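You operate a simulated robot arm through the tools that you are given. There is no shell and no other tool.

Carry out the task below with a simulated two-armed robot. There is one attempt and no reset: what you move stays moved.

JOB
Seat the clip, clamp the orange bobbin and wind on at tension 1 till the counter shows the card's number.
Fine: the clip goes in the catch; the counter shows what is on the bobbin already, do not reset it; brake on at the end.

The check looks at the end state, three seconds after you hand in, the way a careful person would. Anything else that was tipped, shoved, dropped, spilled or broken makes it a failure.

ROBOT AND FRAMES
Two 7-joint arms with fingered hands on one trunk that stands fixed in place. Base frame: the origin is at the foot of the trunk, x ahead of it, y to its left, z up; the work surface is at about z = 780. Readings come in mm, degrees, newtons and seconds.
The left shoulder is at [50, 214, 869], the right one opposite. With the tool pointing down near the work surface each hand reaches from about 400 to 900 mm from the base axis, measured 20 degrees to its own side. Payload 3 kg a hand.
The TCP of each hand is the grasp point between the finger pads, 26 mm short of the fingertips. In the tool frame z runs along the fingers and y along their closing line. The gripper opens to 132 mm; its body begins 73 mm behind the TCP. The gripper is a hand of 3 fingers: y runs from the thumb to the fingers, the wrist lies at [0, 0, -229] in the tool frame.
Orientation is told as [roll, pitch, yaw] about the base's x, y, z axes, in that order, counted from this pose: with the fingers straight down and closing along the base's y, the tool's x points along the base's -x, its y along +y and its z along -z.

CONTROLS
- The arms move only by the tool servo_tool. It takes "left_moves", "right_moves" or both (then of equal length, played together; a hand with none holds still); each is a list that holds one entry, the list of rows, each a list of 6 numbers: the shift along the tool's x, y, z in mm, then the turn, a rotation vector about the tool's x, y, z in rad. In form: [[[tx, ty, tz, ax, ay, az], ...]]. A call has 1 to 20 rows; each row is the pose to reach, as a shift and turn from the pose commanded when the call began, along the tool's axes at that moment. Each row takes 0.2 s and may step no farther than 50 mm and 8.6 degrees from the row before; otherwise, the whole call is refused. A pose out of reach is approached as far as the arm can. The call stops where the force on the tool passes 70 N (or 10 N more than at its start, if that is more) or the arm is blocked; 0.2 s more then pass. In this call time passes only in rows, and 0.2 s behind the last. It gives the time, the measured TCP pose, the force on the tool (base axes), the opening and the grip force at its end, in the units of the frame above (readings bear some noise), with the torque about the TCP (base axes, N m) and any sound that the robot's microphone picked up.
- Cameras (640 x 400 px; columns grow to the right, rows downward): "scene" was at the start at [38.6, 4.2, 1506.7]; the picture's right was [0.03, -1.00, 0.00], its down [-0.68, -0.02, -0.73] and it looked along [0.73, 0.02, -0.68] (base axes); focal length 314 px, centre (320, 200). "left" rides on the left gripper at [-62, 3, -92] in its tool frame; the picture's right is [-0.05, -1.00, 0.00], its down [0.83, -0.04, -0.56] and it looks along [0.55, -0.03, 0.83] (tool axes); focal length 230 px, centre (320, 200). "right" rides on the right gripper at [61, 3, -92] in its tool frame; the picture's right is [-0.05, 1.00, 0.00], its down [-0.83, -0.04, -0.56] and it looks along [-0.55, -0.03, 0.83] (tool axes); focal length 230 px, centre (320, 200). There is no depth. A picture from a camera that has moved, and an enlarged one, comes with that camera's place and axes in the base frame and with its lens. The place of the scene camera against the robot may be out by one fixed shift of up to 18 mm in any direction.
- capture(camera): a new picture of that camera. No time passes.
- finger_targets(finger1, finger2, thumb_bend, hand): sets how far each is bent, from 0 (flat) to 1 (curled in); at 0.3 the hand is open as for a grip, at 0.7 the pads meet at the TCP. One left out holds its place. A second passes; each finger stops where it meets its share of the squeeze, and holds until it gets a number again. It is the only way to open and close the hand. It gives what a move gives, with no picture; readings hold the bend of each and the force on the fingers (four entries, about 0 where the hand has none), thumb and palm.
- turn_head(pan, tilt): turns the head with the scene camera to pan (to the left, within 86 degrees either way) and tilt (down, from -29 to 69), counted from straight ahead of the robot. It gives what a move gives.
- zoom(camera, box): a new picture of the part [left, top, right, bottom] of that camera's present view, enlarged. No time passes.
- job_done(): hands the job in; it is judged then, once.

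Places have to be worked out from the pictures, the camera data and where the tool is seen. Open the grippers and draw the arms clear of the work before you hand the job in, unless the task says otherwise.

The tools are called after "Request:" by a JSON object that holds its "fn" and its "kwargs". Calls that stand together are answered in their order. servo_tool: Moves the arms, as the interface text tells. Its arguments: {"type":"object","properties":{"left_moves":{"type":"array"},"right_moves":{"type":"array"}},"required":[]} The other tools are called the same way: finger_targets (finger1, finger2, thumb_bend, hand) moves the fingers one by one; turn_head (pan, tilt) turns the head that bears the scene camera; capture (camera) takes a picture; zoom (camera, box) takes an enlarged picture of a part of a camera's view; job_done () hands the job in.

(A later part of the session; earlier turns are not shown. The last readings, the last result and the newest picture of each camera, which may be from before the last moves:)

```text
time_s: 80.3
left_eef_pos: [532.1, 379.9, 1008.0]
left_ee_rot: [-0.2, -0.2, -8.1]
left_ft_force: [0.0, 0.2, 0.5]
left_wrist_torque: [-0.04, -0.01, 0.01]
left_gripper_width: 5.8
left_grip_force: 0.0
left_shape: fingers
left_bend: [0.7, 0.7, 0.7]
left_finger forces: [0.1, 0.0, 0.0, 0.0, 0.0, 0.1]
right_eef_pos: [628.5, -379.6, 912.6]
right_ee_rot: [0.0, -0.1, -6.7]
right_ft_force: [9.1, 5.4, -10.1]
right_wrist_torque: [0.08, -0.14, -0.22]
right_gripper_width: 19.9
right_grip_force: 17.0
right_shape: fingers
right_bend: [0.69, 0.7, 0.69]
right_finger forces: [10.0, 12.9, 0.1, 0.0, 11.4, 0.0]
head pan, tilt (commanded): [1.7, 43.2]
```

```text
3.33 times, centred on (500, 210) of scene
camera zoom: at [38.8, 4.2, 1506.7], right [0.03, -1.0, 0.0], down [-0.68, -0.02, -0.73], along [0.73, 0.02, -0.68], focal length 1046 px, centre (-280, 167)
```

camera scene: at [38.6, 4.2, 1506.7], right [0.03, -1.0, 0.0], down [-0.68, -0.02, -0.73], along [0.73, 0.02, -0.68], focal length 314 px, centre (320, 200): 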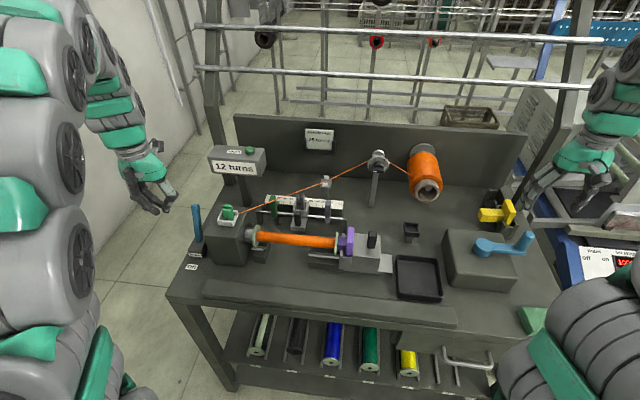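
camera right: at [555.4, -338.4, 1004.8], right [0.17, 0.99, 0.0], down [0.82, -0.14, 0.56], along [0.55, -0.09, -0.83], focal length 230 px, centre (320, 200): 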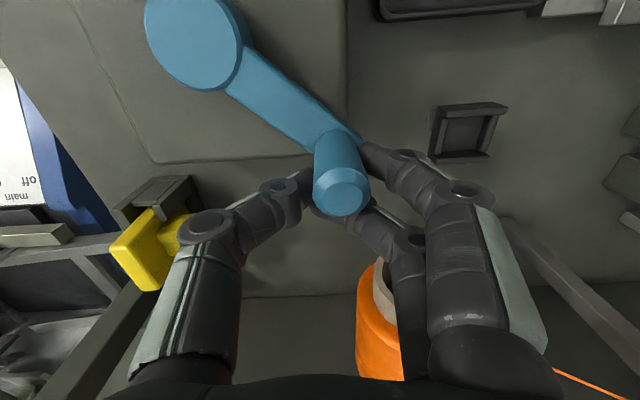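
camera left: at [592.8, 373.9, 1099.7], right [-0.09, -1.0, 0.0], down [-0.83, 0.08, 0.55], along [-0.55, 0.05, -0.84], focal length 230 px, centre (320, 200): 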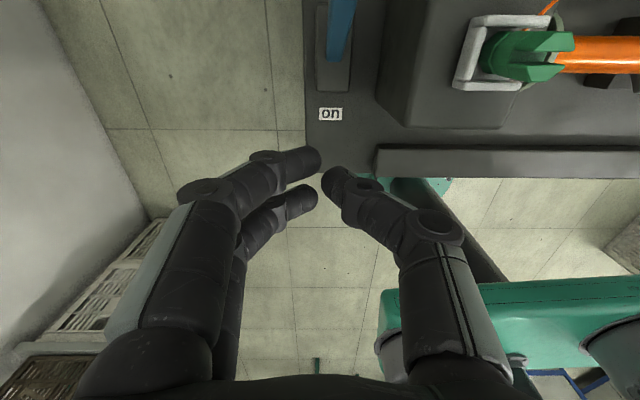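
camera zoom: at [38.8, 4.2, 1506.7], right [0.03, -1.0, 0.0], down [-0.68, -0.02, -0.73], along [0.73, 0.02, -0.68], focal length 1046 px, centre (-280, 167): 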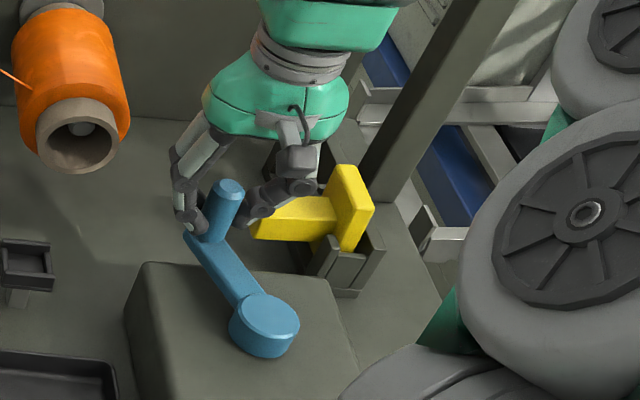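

20 at about 249°. I continue 20° with attention to the yellow piece near the thumb.

Request:
{"fn": "servo_tool", "kwargs": {"right_moves": [[[-1.7, -7.2, 0, 0, 0, 0], [-3, -14.5, 0, 0, 0, 0], [-3.5, -22, 0, 0, 0, 0], [-3.5, -29.4, 0, 0, 0, 0]]]}}

Request:
{"fn": "zoom", "kwargs": {"camera": "right", "box": [150, 60, 440, 280]}}

Request:
{"fn": "zoom", "kwargs": {"camera": "scene", "box": [200, 140, 280, 190]}}

Request:
{"fn": "zoom", "kwargs": {"camera": "scene", "box": [460, 160, 550, 250]}}

```text
time_s: 81.3
left_eef_pos: [532.0, 379.9, 1006.6]
left_ee_rot: [-0.1, -0.3, -8.1]
left_ft_force: [-1.2, -0.6, 0.2]
left_wrist_torque: [-0.01, 0.02, 0.02]
left_gripper_width: 5.6
left_grip_force: 0.1
left_shape: fingers
left_bend: [0.7, 0.7, 0.7]
left_finger forces: [0.0, 0.0, 0.0, 0.0, 0.1, 0.1]
right_eef_pos: [631.0, -408.5, 914.0]
right_ee_rot: [0.0, -0.3, -6.7]
right_ft_force: [58.5, 1.6, -9.1]
right_wrist_torque: [-0.01, -1.39, -0.94]
right_gripper_width: 19.9
right_grip_force: 41.7
right_shape: fingers
right_bend: [0.68, 0.69, 0.7]
right_finger forces: [11.5, 61.8, 0.1, 0.1, 9.9, 0.0]
head pan, tilt (commanded): [1.7, 43.2]
```

```text
1.82 times, centred on (295, 170) of right
camera zoom: at [569.8, -398.7, 1005.4], right [0.17, 0.99, 0.0], down [0.82, -0.14, 0.56], along [0.55, -0.09, -0.83], focal length 418 px, centre (366, 254)
```

zoom: 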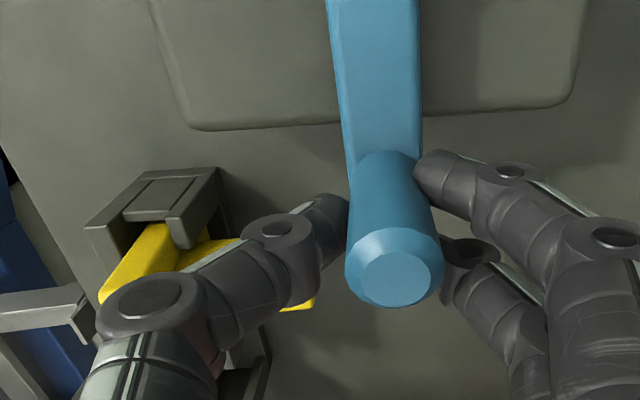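

```text
8.00 times, centred on (240, 165) of scene
camera zoom: at [39.6, 4.2, 1506.7], right [0.03, -1.0, 0.0], down [-0.68, -0.02, -0.73], along [0.73, 0.02, -0.69], focal length 2512 px, centre (960, 480)
```

zoom: 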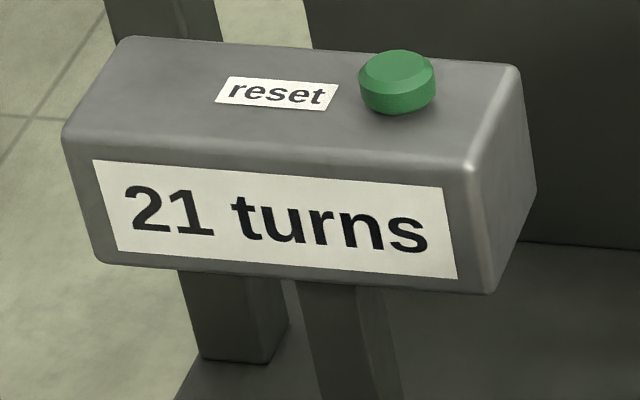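

```text
4.44 times, centred on (505, 205) of scene
camera zoom: at [39.6, 4.2, 1506.7], right [0.03, -1.0, 0.0], down [-0.68, -0.02, -0.73], along [0.73, 0.02, -0.69], focal length 1395 px, centre (-502, 178)
```

zoom: 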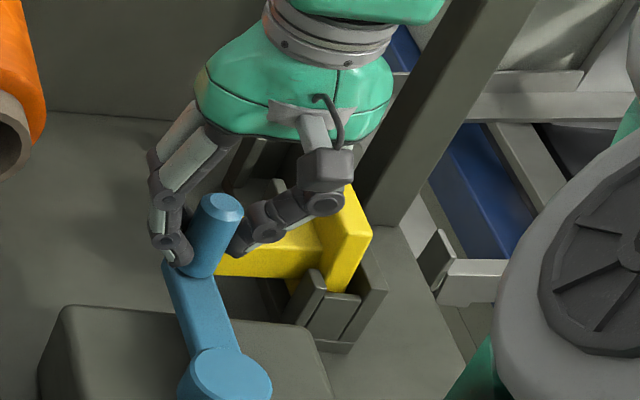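

21 now, but there's a 58 N outward pull: the hand's circle is a few mm too far toward the robot here. I first ease 4 mm outward, then check the force.

Request:
{"fn": "servo_tool", "kwargs": {"right_moves": [[[-2, 0, 0, 0, 0, 0], [-4.2, 0, 0, 0, 0, 0]]]}}

Request:
{"fn": "zoom", "kwargs": {"camera": "right", "box": [150, 60, 440, 280]}}

```text
time_s: 81.9
left_eef_pos: [532.8, 379.8, 1007.8]
left_ee_rot: [-0.2, -0.2, -8.3]
left_ft_force: [-0.2, -1.6, 0.2]
left_wrist_torque: [-0.02, 0.02, 0.02]
left_gripper_width: 5.9
left_grip_force: 0.0
left_shape: fingers
left_bend: [0.7, 0.7, 0.7]
left_finger forces: [0.0, 0.0, 0.0, 0.0, 0.0, 0.0]
right_eef_pos: [632.1, -410.2, 912.7]
right_ee_rot: [0.0, 0.0, -6.7]
right_ft_force: [40.9, 0.3, 5.2]
right_wrist_torque: [0.09, -1.03, -0.63]
right_gripper_width: 19.9
right_grip_force: 35.7
right_shape: fingers
right_bend: [0.68, 0.7, 0.71]
right_finger forces: [11.1, 46.6, 0.1, 0.0, 13.5, 0.0]
head pan, tilt (commanded): [1.7, 43.2]
```

```text
1.82 times, centred on (295, 170) of right
camera zoom: at [570.8, -400.2, 1005.1], right [0.17, 0.99, 0.0], down [0.82, -0.14, 0.55], along [0.55, -0.09, -0.83], focal length 418 px, centre (366, 254)
```

zoom: 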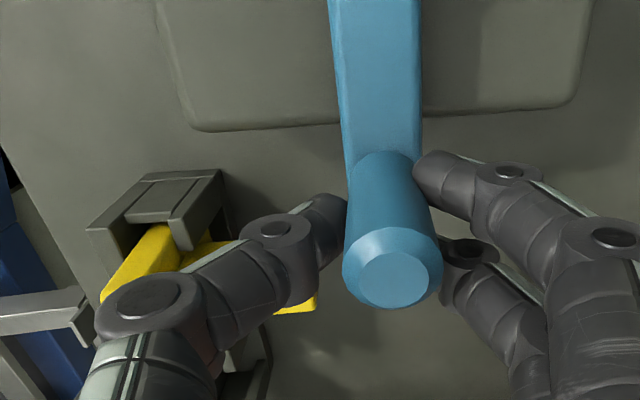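

Better, 41 N. I ease another 4 mm outward.

Request:
{"fn": "servo_tool", "kwargs": {"right_moves": [[[-2, 0, 0, 0, 0, 0], [-4, 0, 0, 0, 0, 0]]]}}

```text
time_s: 82.5
left_eef_pos: [532.0, 379.0, 1008.2]
left_ee_rot: [-0.2, -0.4, -8.1]
left_ft_force: [0.3, -0.9, -0.3]
left_wrist_torque: [-0.01, -0.03, 0.01]
left_gripper_width: 5.5
left_grip_force: 0.1
left_shape: fingers
left_bend: [0.7, 0.7, 0.7]
left_finger forces: [0.0, 0.1, 0.0, 0.0, 0.0, 0.0]
right_eef_pos: [632.9, -409.8, 911.7]
right_ee_rot: [0.1, 0.4, -6.7]
right_ft_force: [-2.3, 1.3, 8.2]
right_wrist_torque: [0.11, 0.12, 0.0]
right_gripper_width: 20.0
right_grip_force: 18.3
right_shape: fingers
right_bend: [0.7, 0.71, 0.71]
right_finger forces: [14.2, 7.7, 0.0, 0.0, 14.1, 0.1]
head pan, tilt (commanded): [1.7, 43.2]
```

The force is now nearly zero with the TCP at (632.9, -409.8), so the hand's circle centre is about (548.5, -396). I continue 20° on that.

Request:
{"fn": "servo_tool", "kwargs": {"right_moves": [[[0.3, -7.4, 0, 0, 0, 0], [1.1, -14.7, 0, 0, 0, 0], [2.7, -22, 0, 0, 0, 0], [4.8, -29, 0, 0, 0, 0]]]}}

Request:
{"fn": "zoom", "kwargs": {"camera": "right", "box": [150, 60, 440, 280]}}

Request:
{"fn": "zoom", "kwargs": {"camera": "scene", "box": [200, 140, 280, 190]}}

Request:
{"fn": "zoom", "kwargs": {"camera": "scene", "box": [460, 160, 550, 250]}}

```text
time_s: 83.5
left_eef_pos: [532.5, 379.7, 1006.2]
left_ee_rot: [-0.1, -0.4, -8.1]
left_ft_force: [0.5, -0.5, -0.3]
left_wrist_torque: [0.0, 0.04, -0.02]
left_gripper_width: 5.7
left_grip_force: 0.0
left_shape: fingers
left_bend: [0.7, 0.7, 0.7]
left_finger forces: [0.1, 0.1, 0.1, 0.0, 0.0, 0.0]
right_eef_pos: [627.6, -438.6, 912.5]
right_ee_rot: [0.1, -0.1, -6.7]
right_ft_force: [1.8, 1.8, -0.4]
right_wrist_torque: [0.13, -0.05, -0.17]
right_gripper_width: 20.0
right_grip_force: 10.7
right_shape: fingers
right_bend: [0.69, 0.74, 0.71]
right_finger forces: [12.8, 0.1, 0.1, 0.0, 9.8, 0.1]
head pan, tilt (commanded): [1.7, 43.2]
```

```text
1.82 times, centred on (295, 170) of right
camera zoom: at [567.0, -428.5, 1004.8], right [0.17, 0.99, 0.0], down [0.82, -0.14, 0.56], along [0.55, -0.09, -0.83], focal length 418 px, centre (366, 254)
```

zoom: 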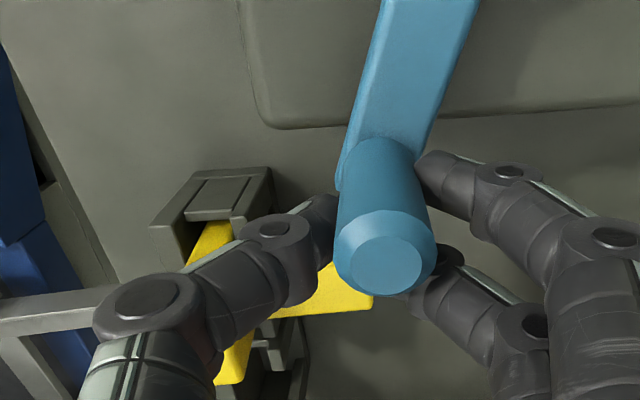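

```text
8.00 times, centred on (240, 165) of scene
camera zoom: at [38.6, 4.2, 1506.7], right [0.03, -1.0, 0.0], down [-0.68, -0.02, -0.73], along [0.73, 0.02, -0.68], focal length 2512 px, centre (960, 480)
```

zoom: 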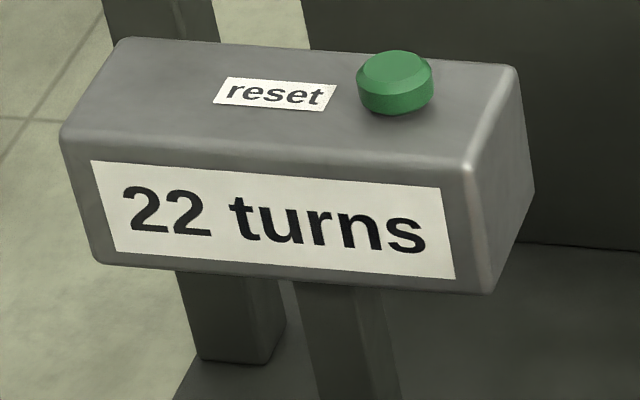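

```text
4.44 times, centred on (505, 205) of scene
camera zoom: at [38.6, 4.2, 1506.7], right [0.03, -1.0, 0.0], down [-0.68, -0.02, -0.73], along [0.73, 0.02, -0.68], focal length 1395 px, centre (-502, 178)
```

zoom: 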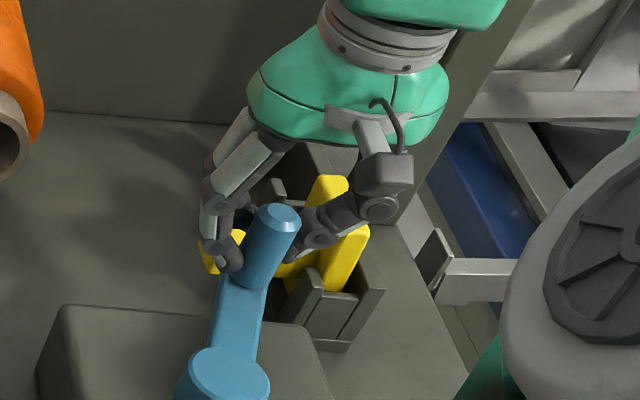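

22 at about 289° (formula: 12 + angle/30, rounded). The handle sits forward in the hand again, so I open, recentre, and regrip.

Request:
{"fn": "finger_targets", "kwargs": {"hand": "right", "finger1": 0.56, "finger2": 0.56, "thumb_bend": 0.58}}

Request:
{"fn": "servo_tool", "kwargs": {"right_moves": [[[4, 2.4, 0, 0, 0, 0], [7.6, 4.7, 0, 0, 0, 0]]]}}

Request:
{"fn": "zoom", "kwargs": {"camera": "right", "box": [220, 60, 440, 240]}}

Request:
{"fn": "zoom", "kwargs": {"camera": "scene", "box": [200, 140, 280, 190]}}

```text
time_s: 84.5
left_eef_pos: [532.4, 379.8, 1007.0]
left_ee_rot: [-0.3, -0.4, -8.1]
left_ft_force: [-0.4, -0.2, -0.5]
left_wrist_torque: [0.01, 0.02, -0.02]
left_gripper_width: 5.7
left_grip_force: 0.0
left_shape: fingers
left_bend: [0.7, 0.7, 0.7]
left_finger forces: [0.1, 0.1, 0.1, 0.0, 0.1, 0.0]
right_eef_pos: [628.3, -438.3, 911.9]
right_ee_rot: [-0.1, 0.0, -6.7]
right_ft_force: [-0.3, -0.2, 0.2]
right_wrist_torque: [0.01, 0.0, -0.02]
right_gripper_width: 45.4
right_grip_force: 0.1
right_shape: fingers
right_bend: [0.56, 0.56, 0.57]
right_finger forces: [0.0, 0.0, 0.0, 0.1, 0.0, 0.0]
head pan, tilt (commanded): [1.7, 43.2]
```

```text
time_s: 85.1
left_eef_pos: [531.9, 378.1, 1007.2]
left_ee_rot: [-0.2, -0.4, -8.1]
left_ft_force: [-0.1, -0.3, 0.5]
left_wrist_torque: [-0.02, 0.01, 0.0]
left_gripper_width: 5.5
left_grip_force: 0.0
left_shape: fingers
left_bend: [0.7, 0.7, 0.7]
left_finger forces: [0.0, 0.0, 0.0, 0.1, 0.0, 0.1]
right_eef_pos: [619.7, -433.5, 914.4]
right_ee_rot: [0.0, -0.2, -6.7]
right_ft_force: [0.4, -0.2, 0.5]
right_wrist_torque: [0.0, -0.02, 0.0]
right_gripper_width: 45.4
right_grip_force: 0.0
right_shape: fingers
right_bend: [0.56, 0.56, 0.57]
right_finger forces: [0.1, 0.0, 0.0, 0.0, 0.0, 0.0]
head pan, tilt (commanded): [1.7, 43.2]
```

```text
2.22 times, centred on (330, 150) of right
camera zoom: at [559.4, -423.3, 1005.2], right [0.17, 0.99, 0.0], down [0.82, -0.14, 0.56], along [0.55, -0.09, -0.83], focal length 511 px, centre (298, 311)
```

zoom: 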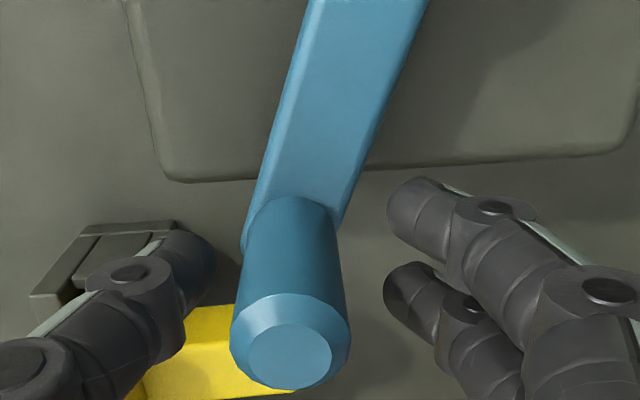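

```text
8.00 times, centred on (240, 165) of scene
camera zoom: at [38.6, 4.2, 1506.7], right [0.03, -1.0, 0.0], down [-0.68, -0.02, -0.73], along [0.73, 0.02, -0.68], focal length 2512 px, centre (960, 480)
```

zoom: 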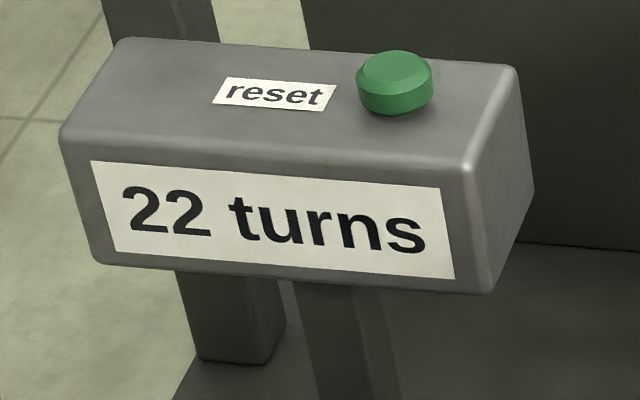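

Centred well. I regrip and continue 30°, with 23 expected near φ = 315°.

Request:
{"fn": "finger_targets", "kwargs": {"hand": "right", "finger1": 0.77, "finger2": 0.77, "thumb_bend": 0.77}}

Request:
{"fn": "servo_tool", "kwargs": {"right_moves": [[[3, -6.8, 0, 0, 0, 0], [6.3, -13.4, 0, 0, 0, 0], [10.3, -19.6, 0, 0, 0, 0], [14.8, -25.5, 0, 0, 0, 0], [19.9, -30.9, 0, 0, 0, 0], [25.4, -35.9, 0, 0, 0, 0]]]}}

Request:
{"fn": "zoom", "kwargs": {"camera": "right", "box": [220, 60, 440, 240]}}

Request:
{"fn": "zoom", "kwargs": {"camera": "scene", "box": [200, 140, 280, 190]}}

Request:
{"fn": "zoom", "kwargs": {"camera": "scene", "box": [460, 160, 550, 250]}}

```text
time_s: 86.1
left_eef_pos: [532.0, 379.1, 1006.9]
left_ee_rot: [-0.1, -0.4, -8.0]
left_ft_force: [-0.9, 0.5, -1.2]
left_wrist_torque: [0.0, 0.0, -0.01]
left_gripper_width: 5.9
left_grip_force: 0.0
left_shape: fingers
left_bend: [0.7, 0.7, 0.7]
left_finger forces: [0.0, 0.0, 0.0, 0.1, 0.1, 0.0]
right_eef_pos: [619.7, -433.6, 911.3]
right_ee_rot: [0.0, -0.1, -6.7]
right_ft_force: [4.0, -2.6, -10.1]
right_wrist_torque: [-0.03, -0.05, 0.02]
right_gripper_width: 18.0
right_grip_force: 15.8
right_shape: fingers
right_bend: [0.69, 0.69, 0.67]
right_finger forces: [7.1, 8.0, 0.0, 0.1, 16.6, 0.0]
head pan, tilt (commanded): [1.7, 43.2]
```

```text
time_s: 87.5
left_eef_pos: [532.0, 380.2, 1006.5]
left_ee_rot: [-0.2, -0.3, -8.0]
left_ft_force: [-0.4, 0.5, -0.3]
left_wrist_torque: [-0.01, 0.0, -0.01]
left_gripper_width: 5.5
left_grip_force: 0.2
left_shape: fingers
left_bend: [0.7, 0.7, 0.7]
left_finger forces: [0.0, 0.0, 0.0, 0.1, 0.1, 0.1]
right_eef_pos: [590.8, -466.1, 913.0]
right_ee_rot: [0.0, 0.1, -6.7]
right_ft_force: [11.5, -7.3, -4.2]
right_wrist_torque: [-0.22, -0.14, -0.44]
right_gripper_width: 18.3
right_grip_force: 24.0
right_shape: fingers
right_bend: [0.7, 0.7, 0.68]
right_finger forces: [6.6, 22.5, 0.1, 0.0, 18.5, 0.0]
head pan, tilt (commanded): [1.7, 43.2]
```

```text
2.22 times, centred on (330, 150) of right
camera zoom: at [530.2, -456.3, 1004.8], right [0.17, 0.99, 0.0], down [0.82, -0.14, 0.56], along [0.55, -0.09, -0.83], focal length 511 px, centre (298, 311)
```

zoom: 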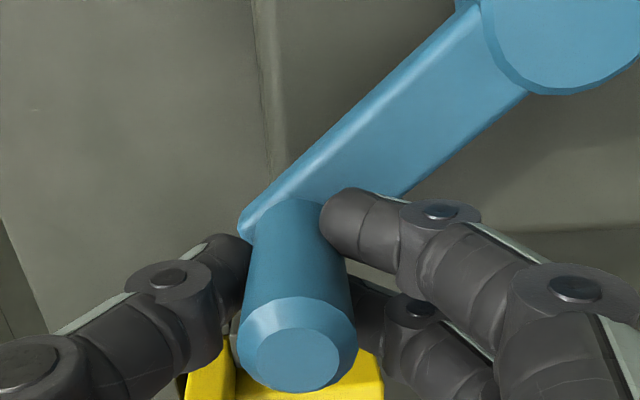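

```text
8.00 times, centred on (240, 165) of scene
camera zoom: at [38.8, 4.0, 1506.7], right [0.03, -1.0, 0.0], down [-0.68, -0.02, -0.73], along [0.73, 0.02, -0.68], focal length 2512 px, centre (960, 480)
```

zoom: 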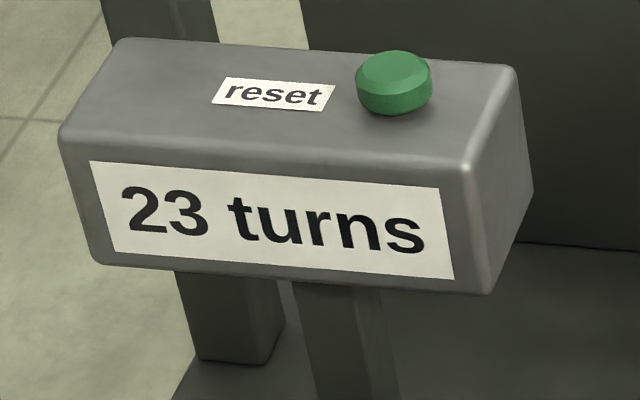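

```text
4.44 times, centred on (505, 205) of scene
camera zoom: at [38.8, 4.0, 1506.7], right [0.03, -1.0, 0.0], down [-0.68, -0.02, -0.73], along [0.73, 0.02, -0.68], focal length 1395 px, centre (-502, 178)
```

zoom: 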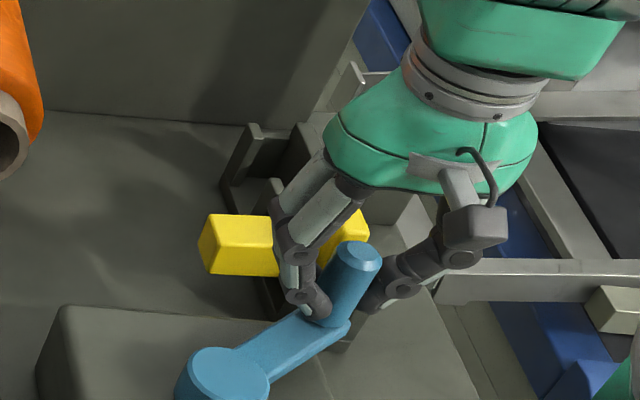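

23 at about 319°, with a good hold. I continue 30° more (24 expected).

Request:
{"fn": "servo_tool", "kwargs": {"right_moves": [[[6, -4.4, 0, 0, 0, 0], [12.2, -8.4, 0, 0, 0, 0], [18.9, -11.7, 0, 0, 0, 0], [25.7, -14.6, 0, 0, 0, 0], [32.8, -16.8, 0, 0, 0, 0], [40, -18.4, 0, 0, 0, 0]]]}}

Request:
{"fn": "zoom", "kwargs": {"camera": "right", "box": [220, 60, 440, 240]}}

Request:
{"fn": "zoom", "kwargs": {"camera": "scene", "box": [200, 140, 280, 190]}}

```text
time_s: 88.9
left_eef_pos: [530.7, 379.6, 1007.4]
left_ee_rot: [-0.2, -0.3, -8.2]
left_ft_force: [-0.3, 0.5, -0.2]
left_wrist_torque: [0.01, -0.01, -0.04]
left_gripper_width: 5.4
left_grip_force: 0.0
left_shape: fingers
left_bend: [0.7, 0.7, 0.7]
left_finger forces: [0.1, 0.0, 0.1, 0.0, 0.1, 0.0]
right_eef_pos: [547.8, -480.5, 911.4]
right_ee_rot: [0.1, 0.0, -6.7]
right_ft_force: [2.3, -7.5, -6.9]
right_wrist_torque: [-0.13, 0.0, -0.14]
right_gripper_width: 19.9
right_grip_force: 14.9
right_shape: fingers
right_bend: [0.7, 0.71, 0.68]
right_finger forces: [8.4, 7.9, 0.1, 0.0, 14.7, 0.0]
head pan, tilt (commanded): [1.7, 43.2]
```

```text
2.22 times, centred on (330, 150) of right
camera zoom: at [489.0, -469.3, 1005.0], right [0.17, 0.99, 0.0], down [0.82, -0.14, 0.56], along [0.55, -0.09, -0.83], focal length 511 px, centre (298, 311)
```

zoom: 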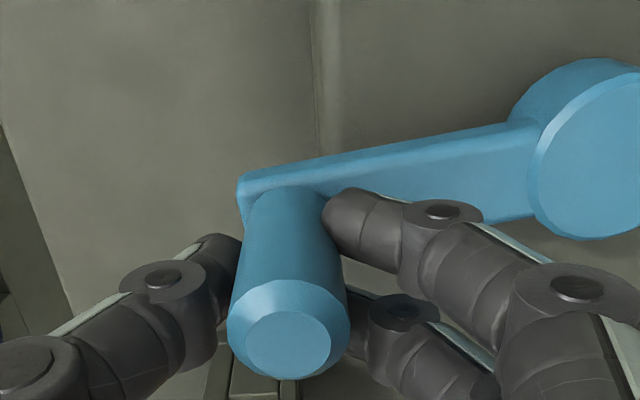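

```text
8.00 times, centred on (240, 165) of scene
camera zoom: at [38.7, 4.1, 1506.7], right [0.03, -1.0, 0.0], down [-0.68, -0.02, -0.73], along [0.73, 0.02, -0.68], focal length 2512 px, centre (960, 480)
```

zoom: 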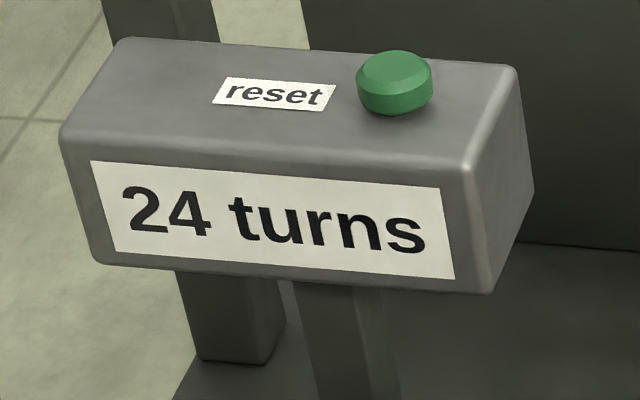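

24 at about 351°. 25.0 should be at 390°; I go 20° further now, then finish with a check.

Request:
{"fn": "servo_tool", "kwargs": {"right_moves": [[[7.4, -0.7, 0, 0, 0, 0], [14.8, -1.2, 0, 0, 0, 0], [22.2, -0.7, 0, 0, 0, 0], [29.5, 0.2, 0, 0, 0, 0]]]}}

Request:
{"fn": "zoom", "kwargs": {"camera": "right", "box": [220, 60, 440, 240]}}

Request:
{"fn": "zoom", "kwargs": {"camera": "scene", "box": [200, 140, 280, 190]}}

```text
time_s: 89.9
left_eef_pos: [530.8, 380.2, 1007.3]
left_ee_rot: [-0.2, -0.4, -8.2]
left_ft_force: [0.7, 0.0, -0.3]
left_wrist_torque: [0.02, 0.01, -0.02]
left_gripper_width: 5.6
left_grip_force: 0.0
left_shape: fingers
left_bend: [0.7, 0.7, 0.7]
left_finger forces: [0.1, 0.0, 0.1, 0.0, 0.0, 0.0]
right_eef_pos: [519.7, -475.6, 912.4]
right_ee_rot: [0.0, 0.1, -6.7]
right_ft_force: [1.0, -3.0, -5.3]
right_wrist_torque: [-0.06, 0.0, -0.1]
right_gripper_width: 20.3
right_grip_force: 12.9
right_shape: fingers
right_bend: [0.7, 0.73, 0.68]
right_finger forces: [9.4, 3.2, 0.0, 0.0, 12.4, 0.1]
head pan, tilt (commanded): [1.7, 43.2]
```

```text
2.22 times, centred on (330, 150) of right
camera zoom: at [459.2, -465.5, 1005.0], right [0.17, 0.99, 0.0], down [0.82, -0.14, 0.55], along [0.55, -0.09, -0.83], focal length 511 px, centre (298, 311)
```

zoom: 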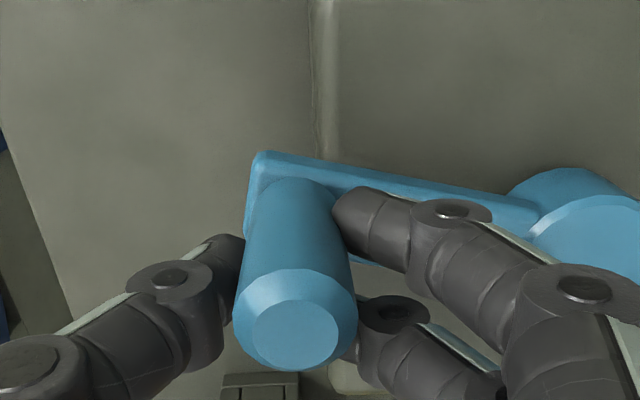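

```text
8.00 times, centred on (240, 165) of scene
camera zoom: at [38.6, 4.1, 1506.7], right [0.03, -1.0, 0.0], down [-0.68, -0.02, -0.73], along [0.73, 0.02, -0.68], focal length 2512 px, centre (960, 480)
```

zoom: 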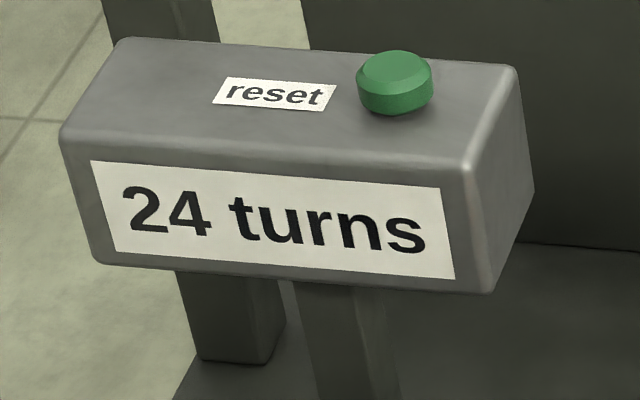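

Crank at about 373°, still 24. I advance slowly another 15° so it lands near 25.0.

Request:
{"fn": "servo_tool", "kwargs": {"right_moves": [[[3.5, 0.8, 0, 0, 0, 0], [7.1, 1.7, 0, 0, 0, 0], [10.7, 2.8, 0, 0, 0, 0], [14.3, 4, 0, 0, 0, 0], [17.7, 5.3, 0, 0, 0, 0], [21, 6.8, 0, 0, 0, 0]]]}}

Request:
{"fn": "zoom", "kwargs": {"camera": "right", "box": [220, 60, 440, 240]}}

Request:
{"fn": "zoom", "kwargs": {"camera": "scene", "box": [200, 140, 280, 190]}}

```text
time_s: 91.3
left_eef_pos: [531.9, 379.8, 1007.8]
left_ee_rot: [-0.2, -0.4, -8.1]
left_ft_force: [0.0, -0.4, -0.2]
left_wrist_torque: [-0.03, 0.0, -0.01]
left_gripper_width: 5.7
left_grip_force: 0.0
left_shape: fingers
left_bend: [0.7, 0.7, 0.7]
left_finger forces: [0.0, 0.0, 0.0, 0.0, 0.0, 0.1]
right_eef_pos: [498.3, -466.9, 912.9]
right_ee_rot: [0.0, 0.0, -6.6]
right_ft_force: [3.1, -0.4, 1.2]
right_wrist_torque: [0.09, 0.01, -0.19]
right_gripper_width: 20.5
right_grip_force: 12.5
right_shape: fingers
right_bend: [0.7, 0.73, 0.68]
right_finger forces: [11.9, 2.0, 0.0, 0.0, 11.6, 0.1]
head pan, tilt (commanded): [1.7, 43.2]
```

```text
2.22 times, centred on (330, 150) of right
camera zoom: at [438.7, -456.4, 1004.5], right [0.17, 0.99, 0.0], down [0.82, -0.14, 0.56], along [0.55, -0.09, -0.83], focal length 511 px, centre (298, 311)
```

zoom: 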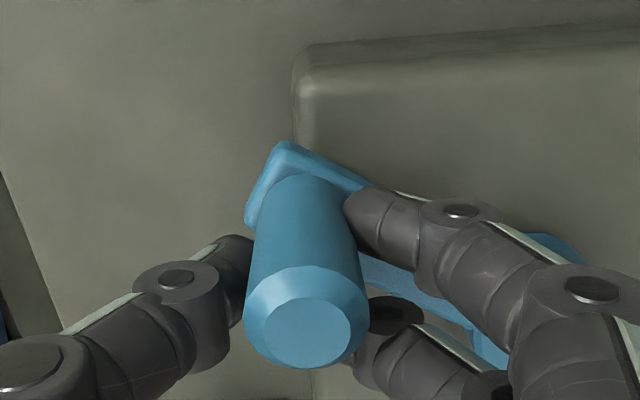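

```text
8.00 times, centred on (240, 165) of scene
camera zoom: at [38.6, 4.2, 1506.7], right [0.03, -1.0, 0.0], down [-0.68, -0.02, -0.73], along [0.73, 0.02, -0.68], focal length 2512 px, centre (960, 480)
```

zoom: 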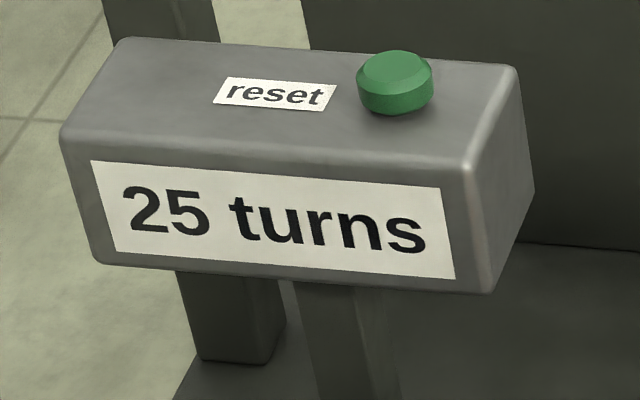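

The counter shows 25, with the crank at about 389° (24.96 by my reckoning), centred in the range. I release the handle and lift straight up.

Request:
{"fn": "finger_targets", "kwargs": {"hand": "right", "finger1": 0.54, "finger2": 0.54, "thumb_bend": 0.56}}

Request:
{"fn": "zoom", "kwargs": {"camera": "right", "box": [220, 60, 440, 240]}}

Request:
{"fn": "zoom", "kwargs": {"camera": "scene", "box": [200, 140, 280, 190]}}

```text
time_s: 92.3
left_eef_pos: [532.0, 379.9, 1007.9]
left_ee_rot: [-0.2, -0.4, -8.1]
left_ft_force: [-0.9, 0.3, 0.8]
left_wrist_torque: [0.0, -0.01, 0.01]
left_gripper_width: 5.7
left_grip_force: 0.0
left_shape: fingers
left_bend: [0.7, 0.7, 0.7]
left_finger forces: [0.0, 0.0, 0.0, 0.0, 0.0, 0.0]
right_eef_pos: [498.9, -467.1, 911.0]
right_ee_rot: [0.0, 0.0, -6.7]
right_ft_force: [-0.8, -0.6, -1.1]
right_wrist_torque: [0.0, -0.02, 0.0]
right_gripper_width: 50.4
right_grip_force: 0.0
right_shape: fingers
right_bend: [0.54, 0.54, 0.56]
right_finger forces: [0.1, 0.0, 0.1, 0.1, 0.0, 0.0]
head pan, tilt (commanded): [1.7, 43.2]
```

```text
2.22 times, centred on (330, 150) of right
camera zoom: at [438.6, -456.5, 1004.6], right [0.17, 0.99, 0.0], down [0.82, -0.14, 0.56], along [0.55, -0.09, -0.83], focal length 511 px, centre (298, 311)
```

zoom: 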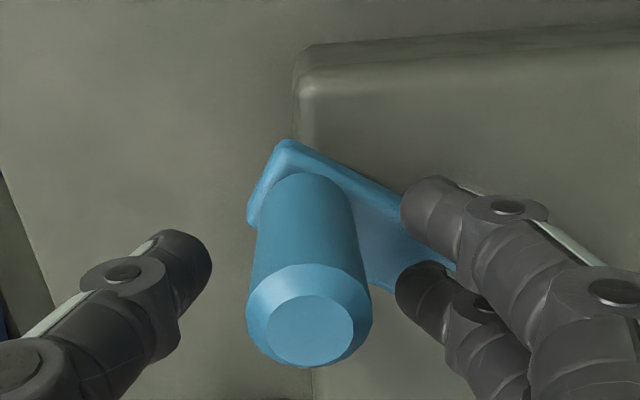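

```text
8.00 times, centred on (240, 165) of scene
camera zoom: at [38.6, 4.2, 1506.7], right [0.03, -1.0, 0.0], down [-0.68, -0.02, -0.73], along [0.73, 0.02, -0.68], focal length 2512 px, centre (960, 480)
```

zoom: 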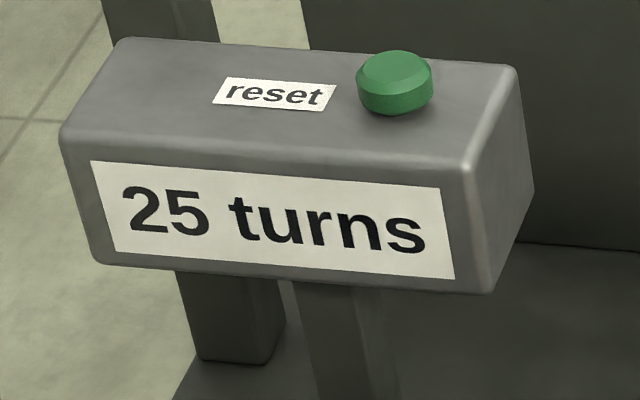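

Released, still 25. I lift the right hand straight up and clear.

Request:
{"fn": "servo_tool", "kwargs": {"right_moves": [[[0, 0, -25, 0, 0, 0], [0, 0, -60, 0, 0, 0], [0, 0, -100, 0, 0, 0], [0, 0, -140, 0, 0, 0]]]}}

Request:
{"fn": "capture", "kwargs": {"camera": "scene"}}

Request:
{"fn": "zoom", "kwargs": {"camera": "scene", "box": [160, 130, 420, 290]}}

```text
time_s: 93.3
left_eef_pos: [532.1, 379.0, 1008.4]
left_ee_rot: [-0.1, -0.4, -8.1]
left_ft_force: [0.5, -0.3, 0.2]
left_wrist_torque: [-0.01, 0.04, -0.02]
left_gripper_width: 5.7
left_grip_force: 0.0
left_shape: fingers
left_bend: [0.7, 0.7, 0.7]
left_finger forces: [0.0, 0.0, 0.0, 0.0, 0.1, 0.0]
right_eef_pos: [498.5, -468.7, 1052.0]
right_ee_rot: [0.0, 0.0, -6.7]
right_ft_force: [-0.9, -0.6, -0.3]
right_wrist_torque: [0.02, 0.01, 0.02]
right_gripper_width: 50.7
right_grip_force: 0.1
right_shape: fingers
right_bend: [0.54, 0.54, 0.56]
right_finger forces: [0.0, 0.0, 0.0, 0.1, 0.1, 0.0]
head pan, tilt (commanded): [1.7, 43.2]
```

```text
taken
camera scene: at [38.5, 4.2, 1506.7], right [0.03, -1.0, 0.0], down [-0.68, -0.02, -0.73], along [0.73, 0.02, -0.68], focal length 314 px, centre (320, 200)
```

scene: 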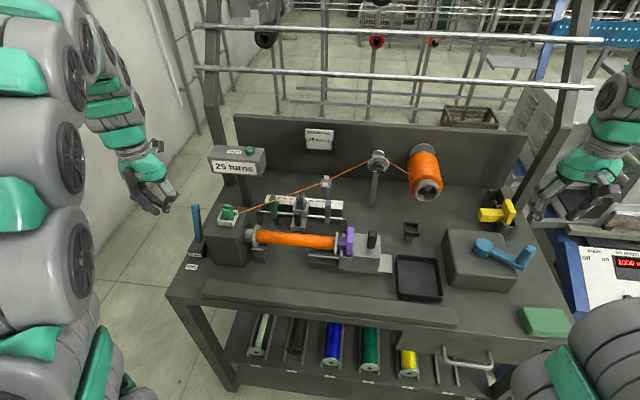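

```text
2.46 times, centred on (290, 210) of scene
camera zoom: at [38.5, 4.2, 1506.7], right [0.03, -1.0, 0.0], down [-0.68, -0.02, -0.73], along [0.73, 0.02, -0.68], focal length 773 px, centre (394, 175)
```

zoom: 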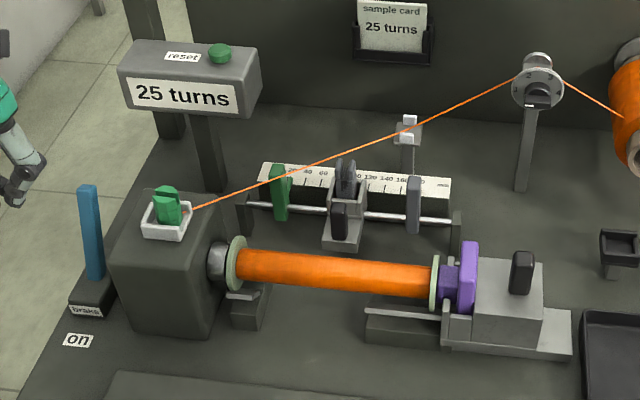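

All reads well: 25 turns. Now the brake back to "on": I'll grip the lever's top from above (closing across it) with the left hand and swing it forward, which keeps clear of the counter box. First I move above the lever.

Request:
{"fn": "finger_targets", "kwargs": {"hand": "left", "finger1": 0.58, "finger2": 0.58, "thumb_bend": 0.58}}

Request:
{"fn": "servo_tool", "kwargs": {"left_moves": [[[-30, -4, -8, 0, 0, 0], [-60, -8, -8, 0, 0, 0], [-89.6, -11.8, -8, 0, 0.007, 0]]]}}

Request:
{"fn": "capture", "kwargs": {"camera": "left"}}

Request:
{"fn": "zoom", "kwargs": {"camera": "left", "box": [220, 60, 440, 240]}}

Request:
{"fn": "zoom", "kwargs": {"camera": "scene", "box": [150, 120, 290, 270]}}

```text
time_s: 94.3
left_eef_pos: [532.6, 379.1, 1006.7]
left_ee_rot: [-0.2, -0.4, -8.1]
left_ft_force: [0.6, 0.1, -0.5]
left_wrist_torque: [0.01, -0.03, 0.01]
left_gripper_width: 44.0
left_grip_force: 0.0
left_shape: fingers
left_bend: [0.57, 0.57, 0.57]
left_finger forces: [0.0, 0.0, 0.0, 0.0, 0.0, 0.0]
right_eef_pos: [498.6, -466.8, 1053.1]
right_ee_rot: [0.0, -0.1, -6.7]
right_ft_force: [0.3, 0.2, 0.1]
right_wrist_torque: [0.0, -0.01, -0.03]
right_gripper_width: 50.4
right_grip_force: 0.0
right_shape: fingers
right_bend: [0.54, 0.54, 0.56]
right_finger forces: [0.1, 0.1, 0.0, 0.1, 0.0, 0.0]
head pan, tilt (commanded): [1.7, 43.2]
```

```text
time_s: 95.1
left_eef_pos: [618.8, 354.6, 1014.5]
left_ee_rot: [-0.2, 0.0, -8.1]
left_ft_force: [-0.2, 0.1, -0.2]
left_wrist_torque: [-0.04, 0.03, -0.02]
left_gripper_width: 43.8
left_grip_force: 0.2
left_shape: fingers
left_bend: [0.57, 0.57, 0.57]
left_finger forces: [0.0, 0.0, 0.1, 0.1, 0.1, 0.0]
right_eef_pos: [499.0, -467.5, 1052.6]
right_ee_rot: [0.0, 0.0, -6.7]
right_ft_force: [-0.7, 0.8, -1.2]
right_wrist_torque: [0.01, 0.0, 0.01]
right_gripper_width: 50.5
right_grip_force: 0.1
right_shape: fingers
right_bend: [0.54, 0.54, 0.56]
right_finger forces: [0.0, 0.0, 0.0, 0.0, 0.1, 0.0]
head pan, tilt (commanded): [1.7, 43.2]
```

```text
taken
camera left: at [680.0, 349.6, 1107.2], right [-0.09, -1.0, 0.0], down [-0.83, 0.08, 0.56], along [-0.55, 0.05, -0.83], focal length 230 px, centre (320, 200)
```

left: 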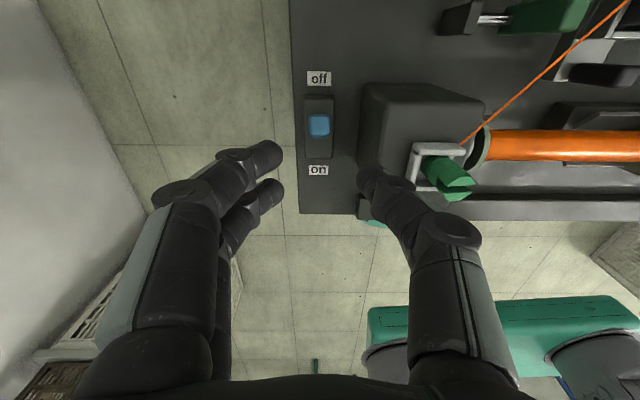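

```text
2.22 times, centred on (330, 150) of left
camera zoom: at [680.0, 349.6, 1107.2], right [-0.09, -1.0, 0.0], down [-0.83, 0.08, 0.56], along [-0.55, 0.05, -0.83], focal length 511 px, centre (298, 311)
```

zoom: 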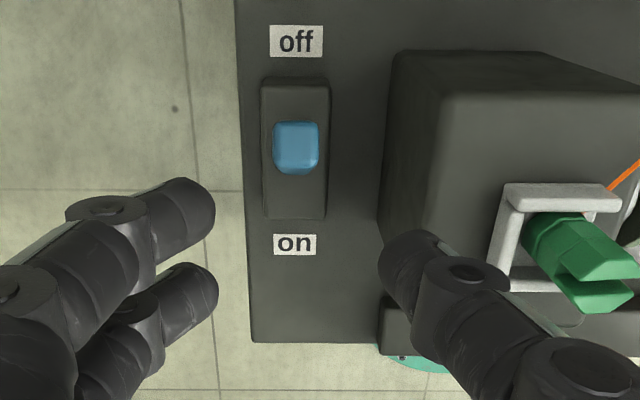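

```text
2.67 times, centred on (220, 195) of scene
camera zoom: at [38.6, 4.2, 1506.7], right [0.03, -1.0, 0.0], down [-0.68, -0.02, -0.73], along [0.73, 0.02, -0.68], focal length 837 px, centre (587, 213)
```

zoom: 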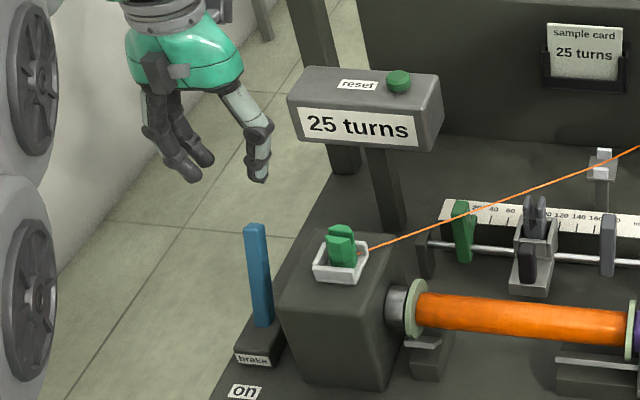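

The lever (now at off) leans ~16° rearward; its top is at about (622, 355, 903). There's room between it and the headstock for the thumb. I descend around its top.

Request:
{"fn": "servo_tool", "kwargs": {"left_moves": [[[1, 0.3, 30, 0, 0, 0], [1.5, 0.6, 60, 0, 0, 0], [1.5, 0.6, 90, 0, 0, 0]]]}}

Request:
{"fn": "zoom", "kwargs": {"camera": "left", "box": [220, 60, 440, 240]}}

Request:
{"fn": "zoom", "kwargs": {"camera": "scene", "box": [150, 120, 290, 270]}}

```text
time_s: 95.9
left_eef_pos: [619.6, 354.5, 924.3]
left_ee_rot: [-0.2, 0.0, -8.2]
left_ft_force: [0.0, -0.4, -0.1]
left_wrist_torque: [-0.03, -0.03, -0.01]
left_gripper_width: 43.9
left_grip_force: 0.1
left_shape: fingers
left_bend: [0.57, 0.57, 0.57]
left_finger forces: [0.1, 0.1, 0.0, 0.0, 0.1, 0.1]
right_eef_pos: [498.6, -467.5, 1051.2]
right_ee_rot: [0.0, 0.0, -6.7]
right_ft_force: [0.4, -0.5, -0.3]
right_wrist_torque: [-0.01, 0.04, 0.01]
right_gripper_width: 50.5
right_grip_force: 0.1
right_shape: fingers
right_bend: [0.54, 0.54, 0.56]
right_finger forces: [0.0, 0.0, 0.0, 0.2, 0.0, 0.0]
head pan, tilt (commanded): [1.7, 43.2]
```

```text
2.22 times, centred on (330, 150) of left
camera zoom: at [679.8, 349.4, 1016.9], right [-0.09, -1.0, 0.0], down [-0.83, 0.08, 0.56], along [-0.55, 0.05, -0.83], focal length 511 px, centre (298, 311)
```

zoom: 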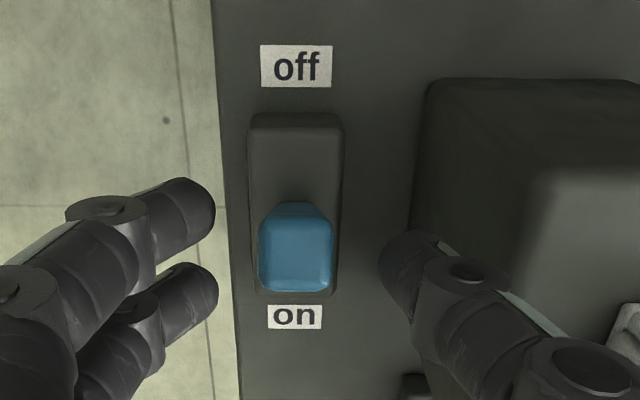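

```text
2.67 times, centred on (220, 195) of scene
camera zoom: at [38.6, 4.2, 1506.7], right [0.03, -1.0, 0.0], down [-0.68, -0.02, -0.73], along [0.73, 0.02, -0.68], focal length 837 px, centre (587, 213)
```

zoom: 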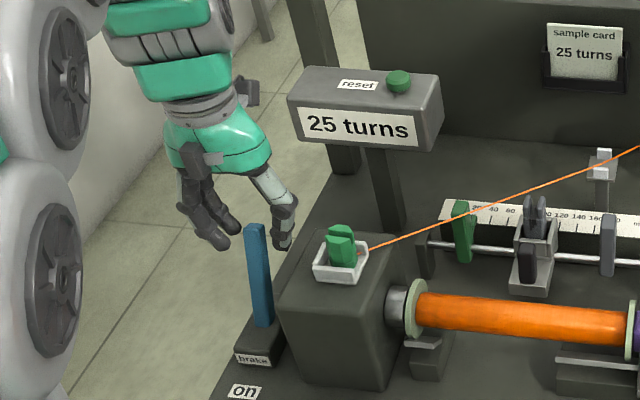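

The lever's end is at about (625, 354.5, 910), centred between the fingers. I descend 28 mm more and close on it.

Request:
{"fn": "servo_tool", "kwargs": {"left_moves": [[[0, 0, 14, 0, 0, 0], [0, 0, 28, 0, 0, 0]]]}}

Request:
{"fn": "finger_targets", "kwargs": {"hand": "left", "finger1": 0.73, "finger2": 0.73, "thumb_bend": 0.73}}

Request:
{"fn": "zoom", "kwargs": {"camera": "left", "box": [220, 60, 440, 240]}}

Request:
{"fn": "zoom", "kwargs": {"camera": "scene", "box": [150, 120, 290, 270]}}

```text
time_s: 96.5
left_eef_pos: [617.4, 354.6, 896.2]
left_ee_rot: [-0.2, 0.0, -8.0]
left_ft_force: [-0.8, -0.1, 0.0]
left_wrist_torque: [-0.03, -0.01, -0.02]
left_gripper_width: 43.9
left_grip_force: 0.0
left_shape: fingers
left_bend: [0.57, 0.57, 0.57]
left_finger forces: [0.1, 0.1, 0.0, 0.0, 0.0, 0.0]
right_eef_pos: [499.9, -467.8, 1052.3]
right_ee_rot: [-0.1, 0.0, -6.8]
right_ft_force: [-0.4, 0.0, 1.0]
right_wrist_torque: [-0.05, 0.0, -0.01]
right_gripper_width: 50.7
right_grip_force: 0.0
right_shape: fingers
right_bend: [0.54, 0.54, 0.56]
right_finger forces: [0.0, 0.0, 0.0, 0.1, 0.0, 0.1]
head pan, tilt (commanded): [1.7, 43.2]
```

```text
time_s: 97.5
left_eef_pos: [616.9, 356.0, 896.4]
left_ee_rot: [-0.1, 0.2, -8.2]
left_ft_force: [-3.4, -1.0, -6.8]
left_wrist_torque: [-0.08, 0.04, -0.09]
left_gripper_width: 10.6
left_grip_force: 9.1
left_shape: fingers
left_bend: [0.72, 0.69, 0.68]
left_finger forces: [3.0, 6.0, 0.1, 0.1, 9.1, 0.1]
right_eef_pos: [497.9, -466.7, 1051.9]
right_ee_rot: [0.1, 0.0, -6.7]
right_ft_force: [0.0, 0.1, -0.5]
right_wrist_torque: [-0.01, -0.03, 0.0]
right_gripper_width: 50.3
right_grip_force: 0.0
right_shape: fingers
right_bend: [0.54, 0.54, 0.56]
right_finger forces: [0.0, 0.0, 0.0, 0.0, 0.1, 0.0]
head pan, tilt (commanded): [1.7, 43.2]
```

```text
2.22 times, centred on (330, 150) of left
camera zoom: at [679.1, 349.7, 988.7], right [-0.09, -1.0, 0.0], down [-0.83, 0.08, 0.56], along [-0.55, 0.05, -0.83], focal length 511 px, centre (298, 311)
```

zoom: 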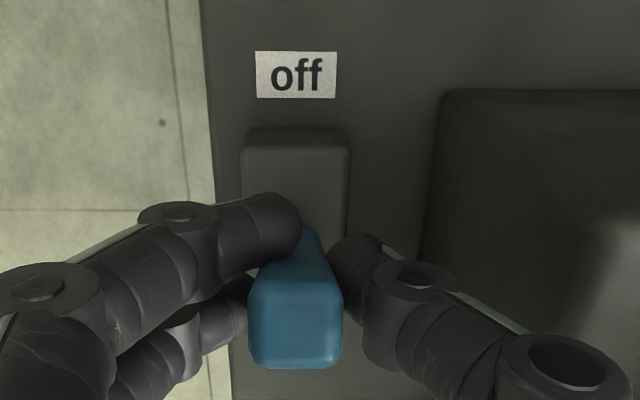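

```text
2.67 times, centred on (220, 195) of scene
camera zoom: at [38.6, 4.2, 1506.7], right [0.03, -1.0, 0.0], down [-0.68, -0.02, -0.73], along [0.73, 0.02, -0.68], focal length 837 px, centre (587, 213)
```

zoom: 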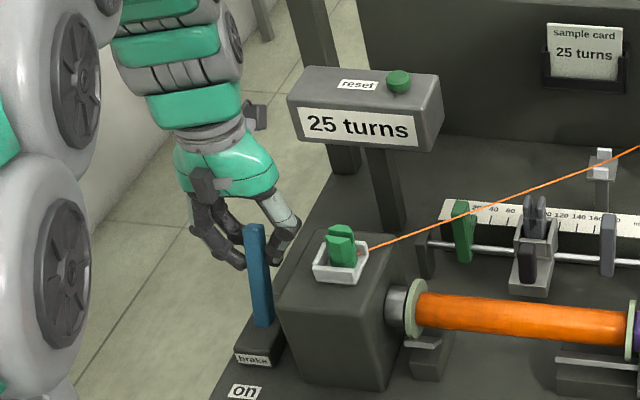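

Finger 1 has hooked behind the lever, which is ideal for drawing it forward. I swing it toward "on" along its arc.

Request:
{"fn": "servo_tool", "kwargs": {"left_moves": [[[8, -0.3, -1, 0, 0, 0], [16, -0.6, -1.5, 0, 0, 0], [24, -0.9, -1, 0, 0, 0], [32, -1.2, 0, 0, 0, 0], [40, -1.5, 2, 0, 0, 0]]]}}

Request:
{"fn": "zoom", "kwargs": {"camera": "left", "box": [220, 60, 440, 240]}}

Request:
{"fn": "zoom", "kwargs": {"camera": "scene", "box": [150, 120, 290, 270]}}

```text
time_s: 98.7
left_eef_pos: [579.4, 357.9, 896.3]
left_ee_rot: [-0.2, -0.1, -8.1]
left_ft_force: [-2.0, -6.9, 5.6]
left_wrist_torque: [-0.2, -0.05, -0.08]
left_gripper_width: 6.1
left_grip_force: 10.0
left_shape: fingers
left_bend: [0.73, 0.7, 0.69]
left_finger forces: [0.0, 5.6, 0.0, 0.1, 13.1, 0.0]
right_eef_pos: [498.4, -467.1, 1051.6]
right_ee_rot: [0.1, -0.1, -6.7]
right_ft_force: [0.6, 0.5, -0.2]
right_wrist_torque: [-0.02, -0.03, 0.0]
right_gripper_width: 50.6
right_grip_force: 0.1
right_shape: fingers
right_bend: [0.54, 0.54, 0.56]
right_finger forces: [0.0, 0.0, 0.0, 0.0, 0.1, 0.0]
head pan, tilt (commanded): [1.7, 43.2]
```

```text
2.22 times, centred on (330, 150) of left
camera zoom: at [639.6, 353.7, 988.0], right [-0.09, -1.0, 0.0], down [-0.83, 0.08, 0.56], along [-0.55, 0.05, -0.83], focal length 511 px, centre (298, 311)
```

zoom: 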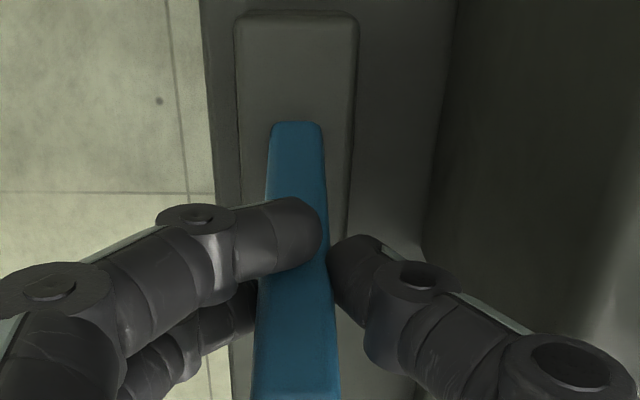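

```text
2.67 times, centred on (220, 195) of scene
camera zoom: at [38.5, 4.1, 1506.7], right [0.03, -1.0, 0.0], down [-0.68, -0.02, -0.73], along [0.73, 0.02, -0.68], focal length 837 px, centre (587, 213)
```

zoom: 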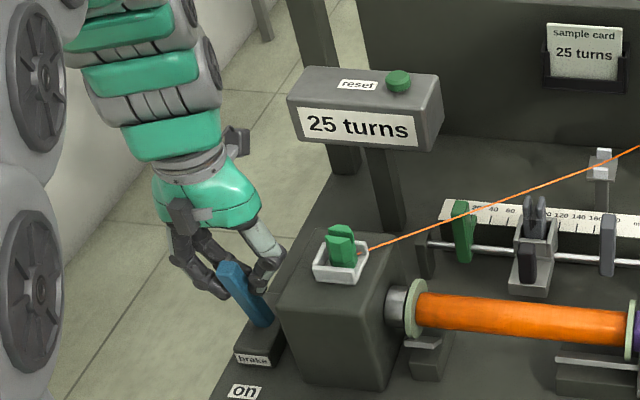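

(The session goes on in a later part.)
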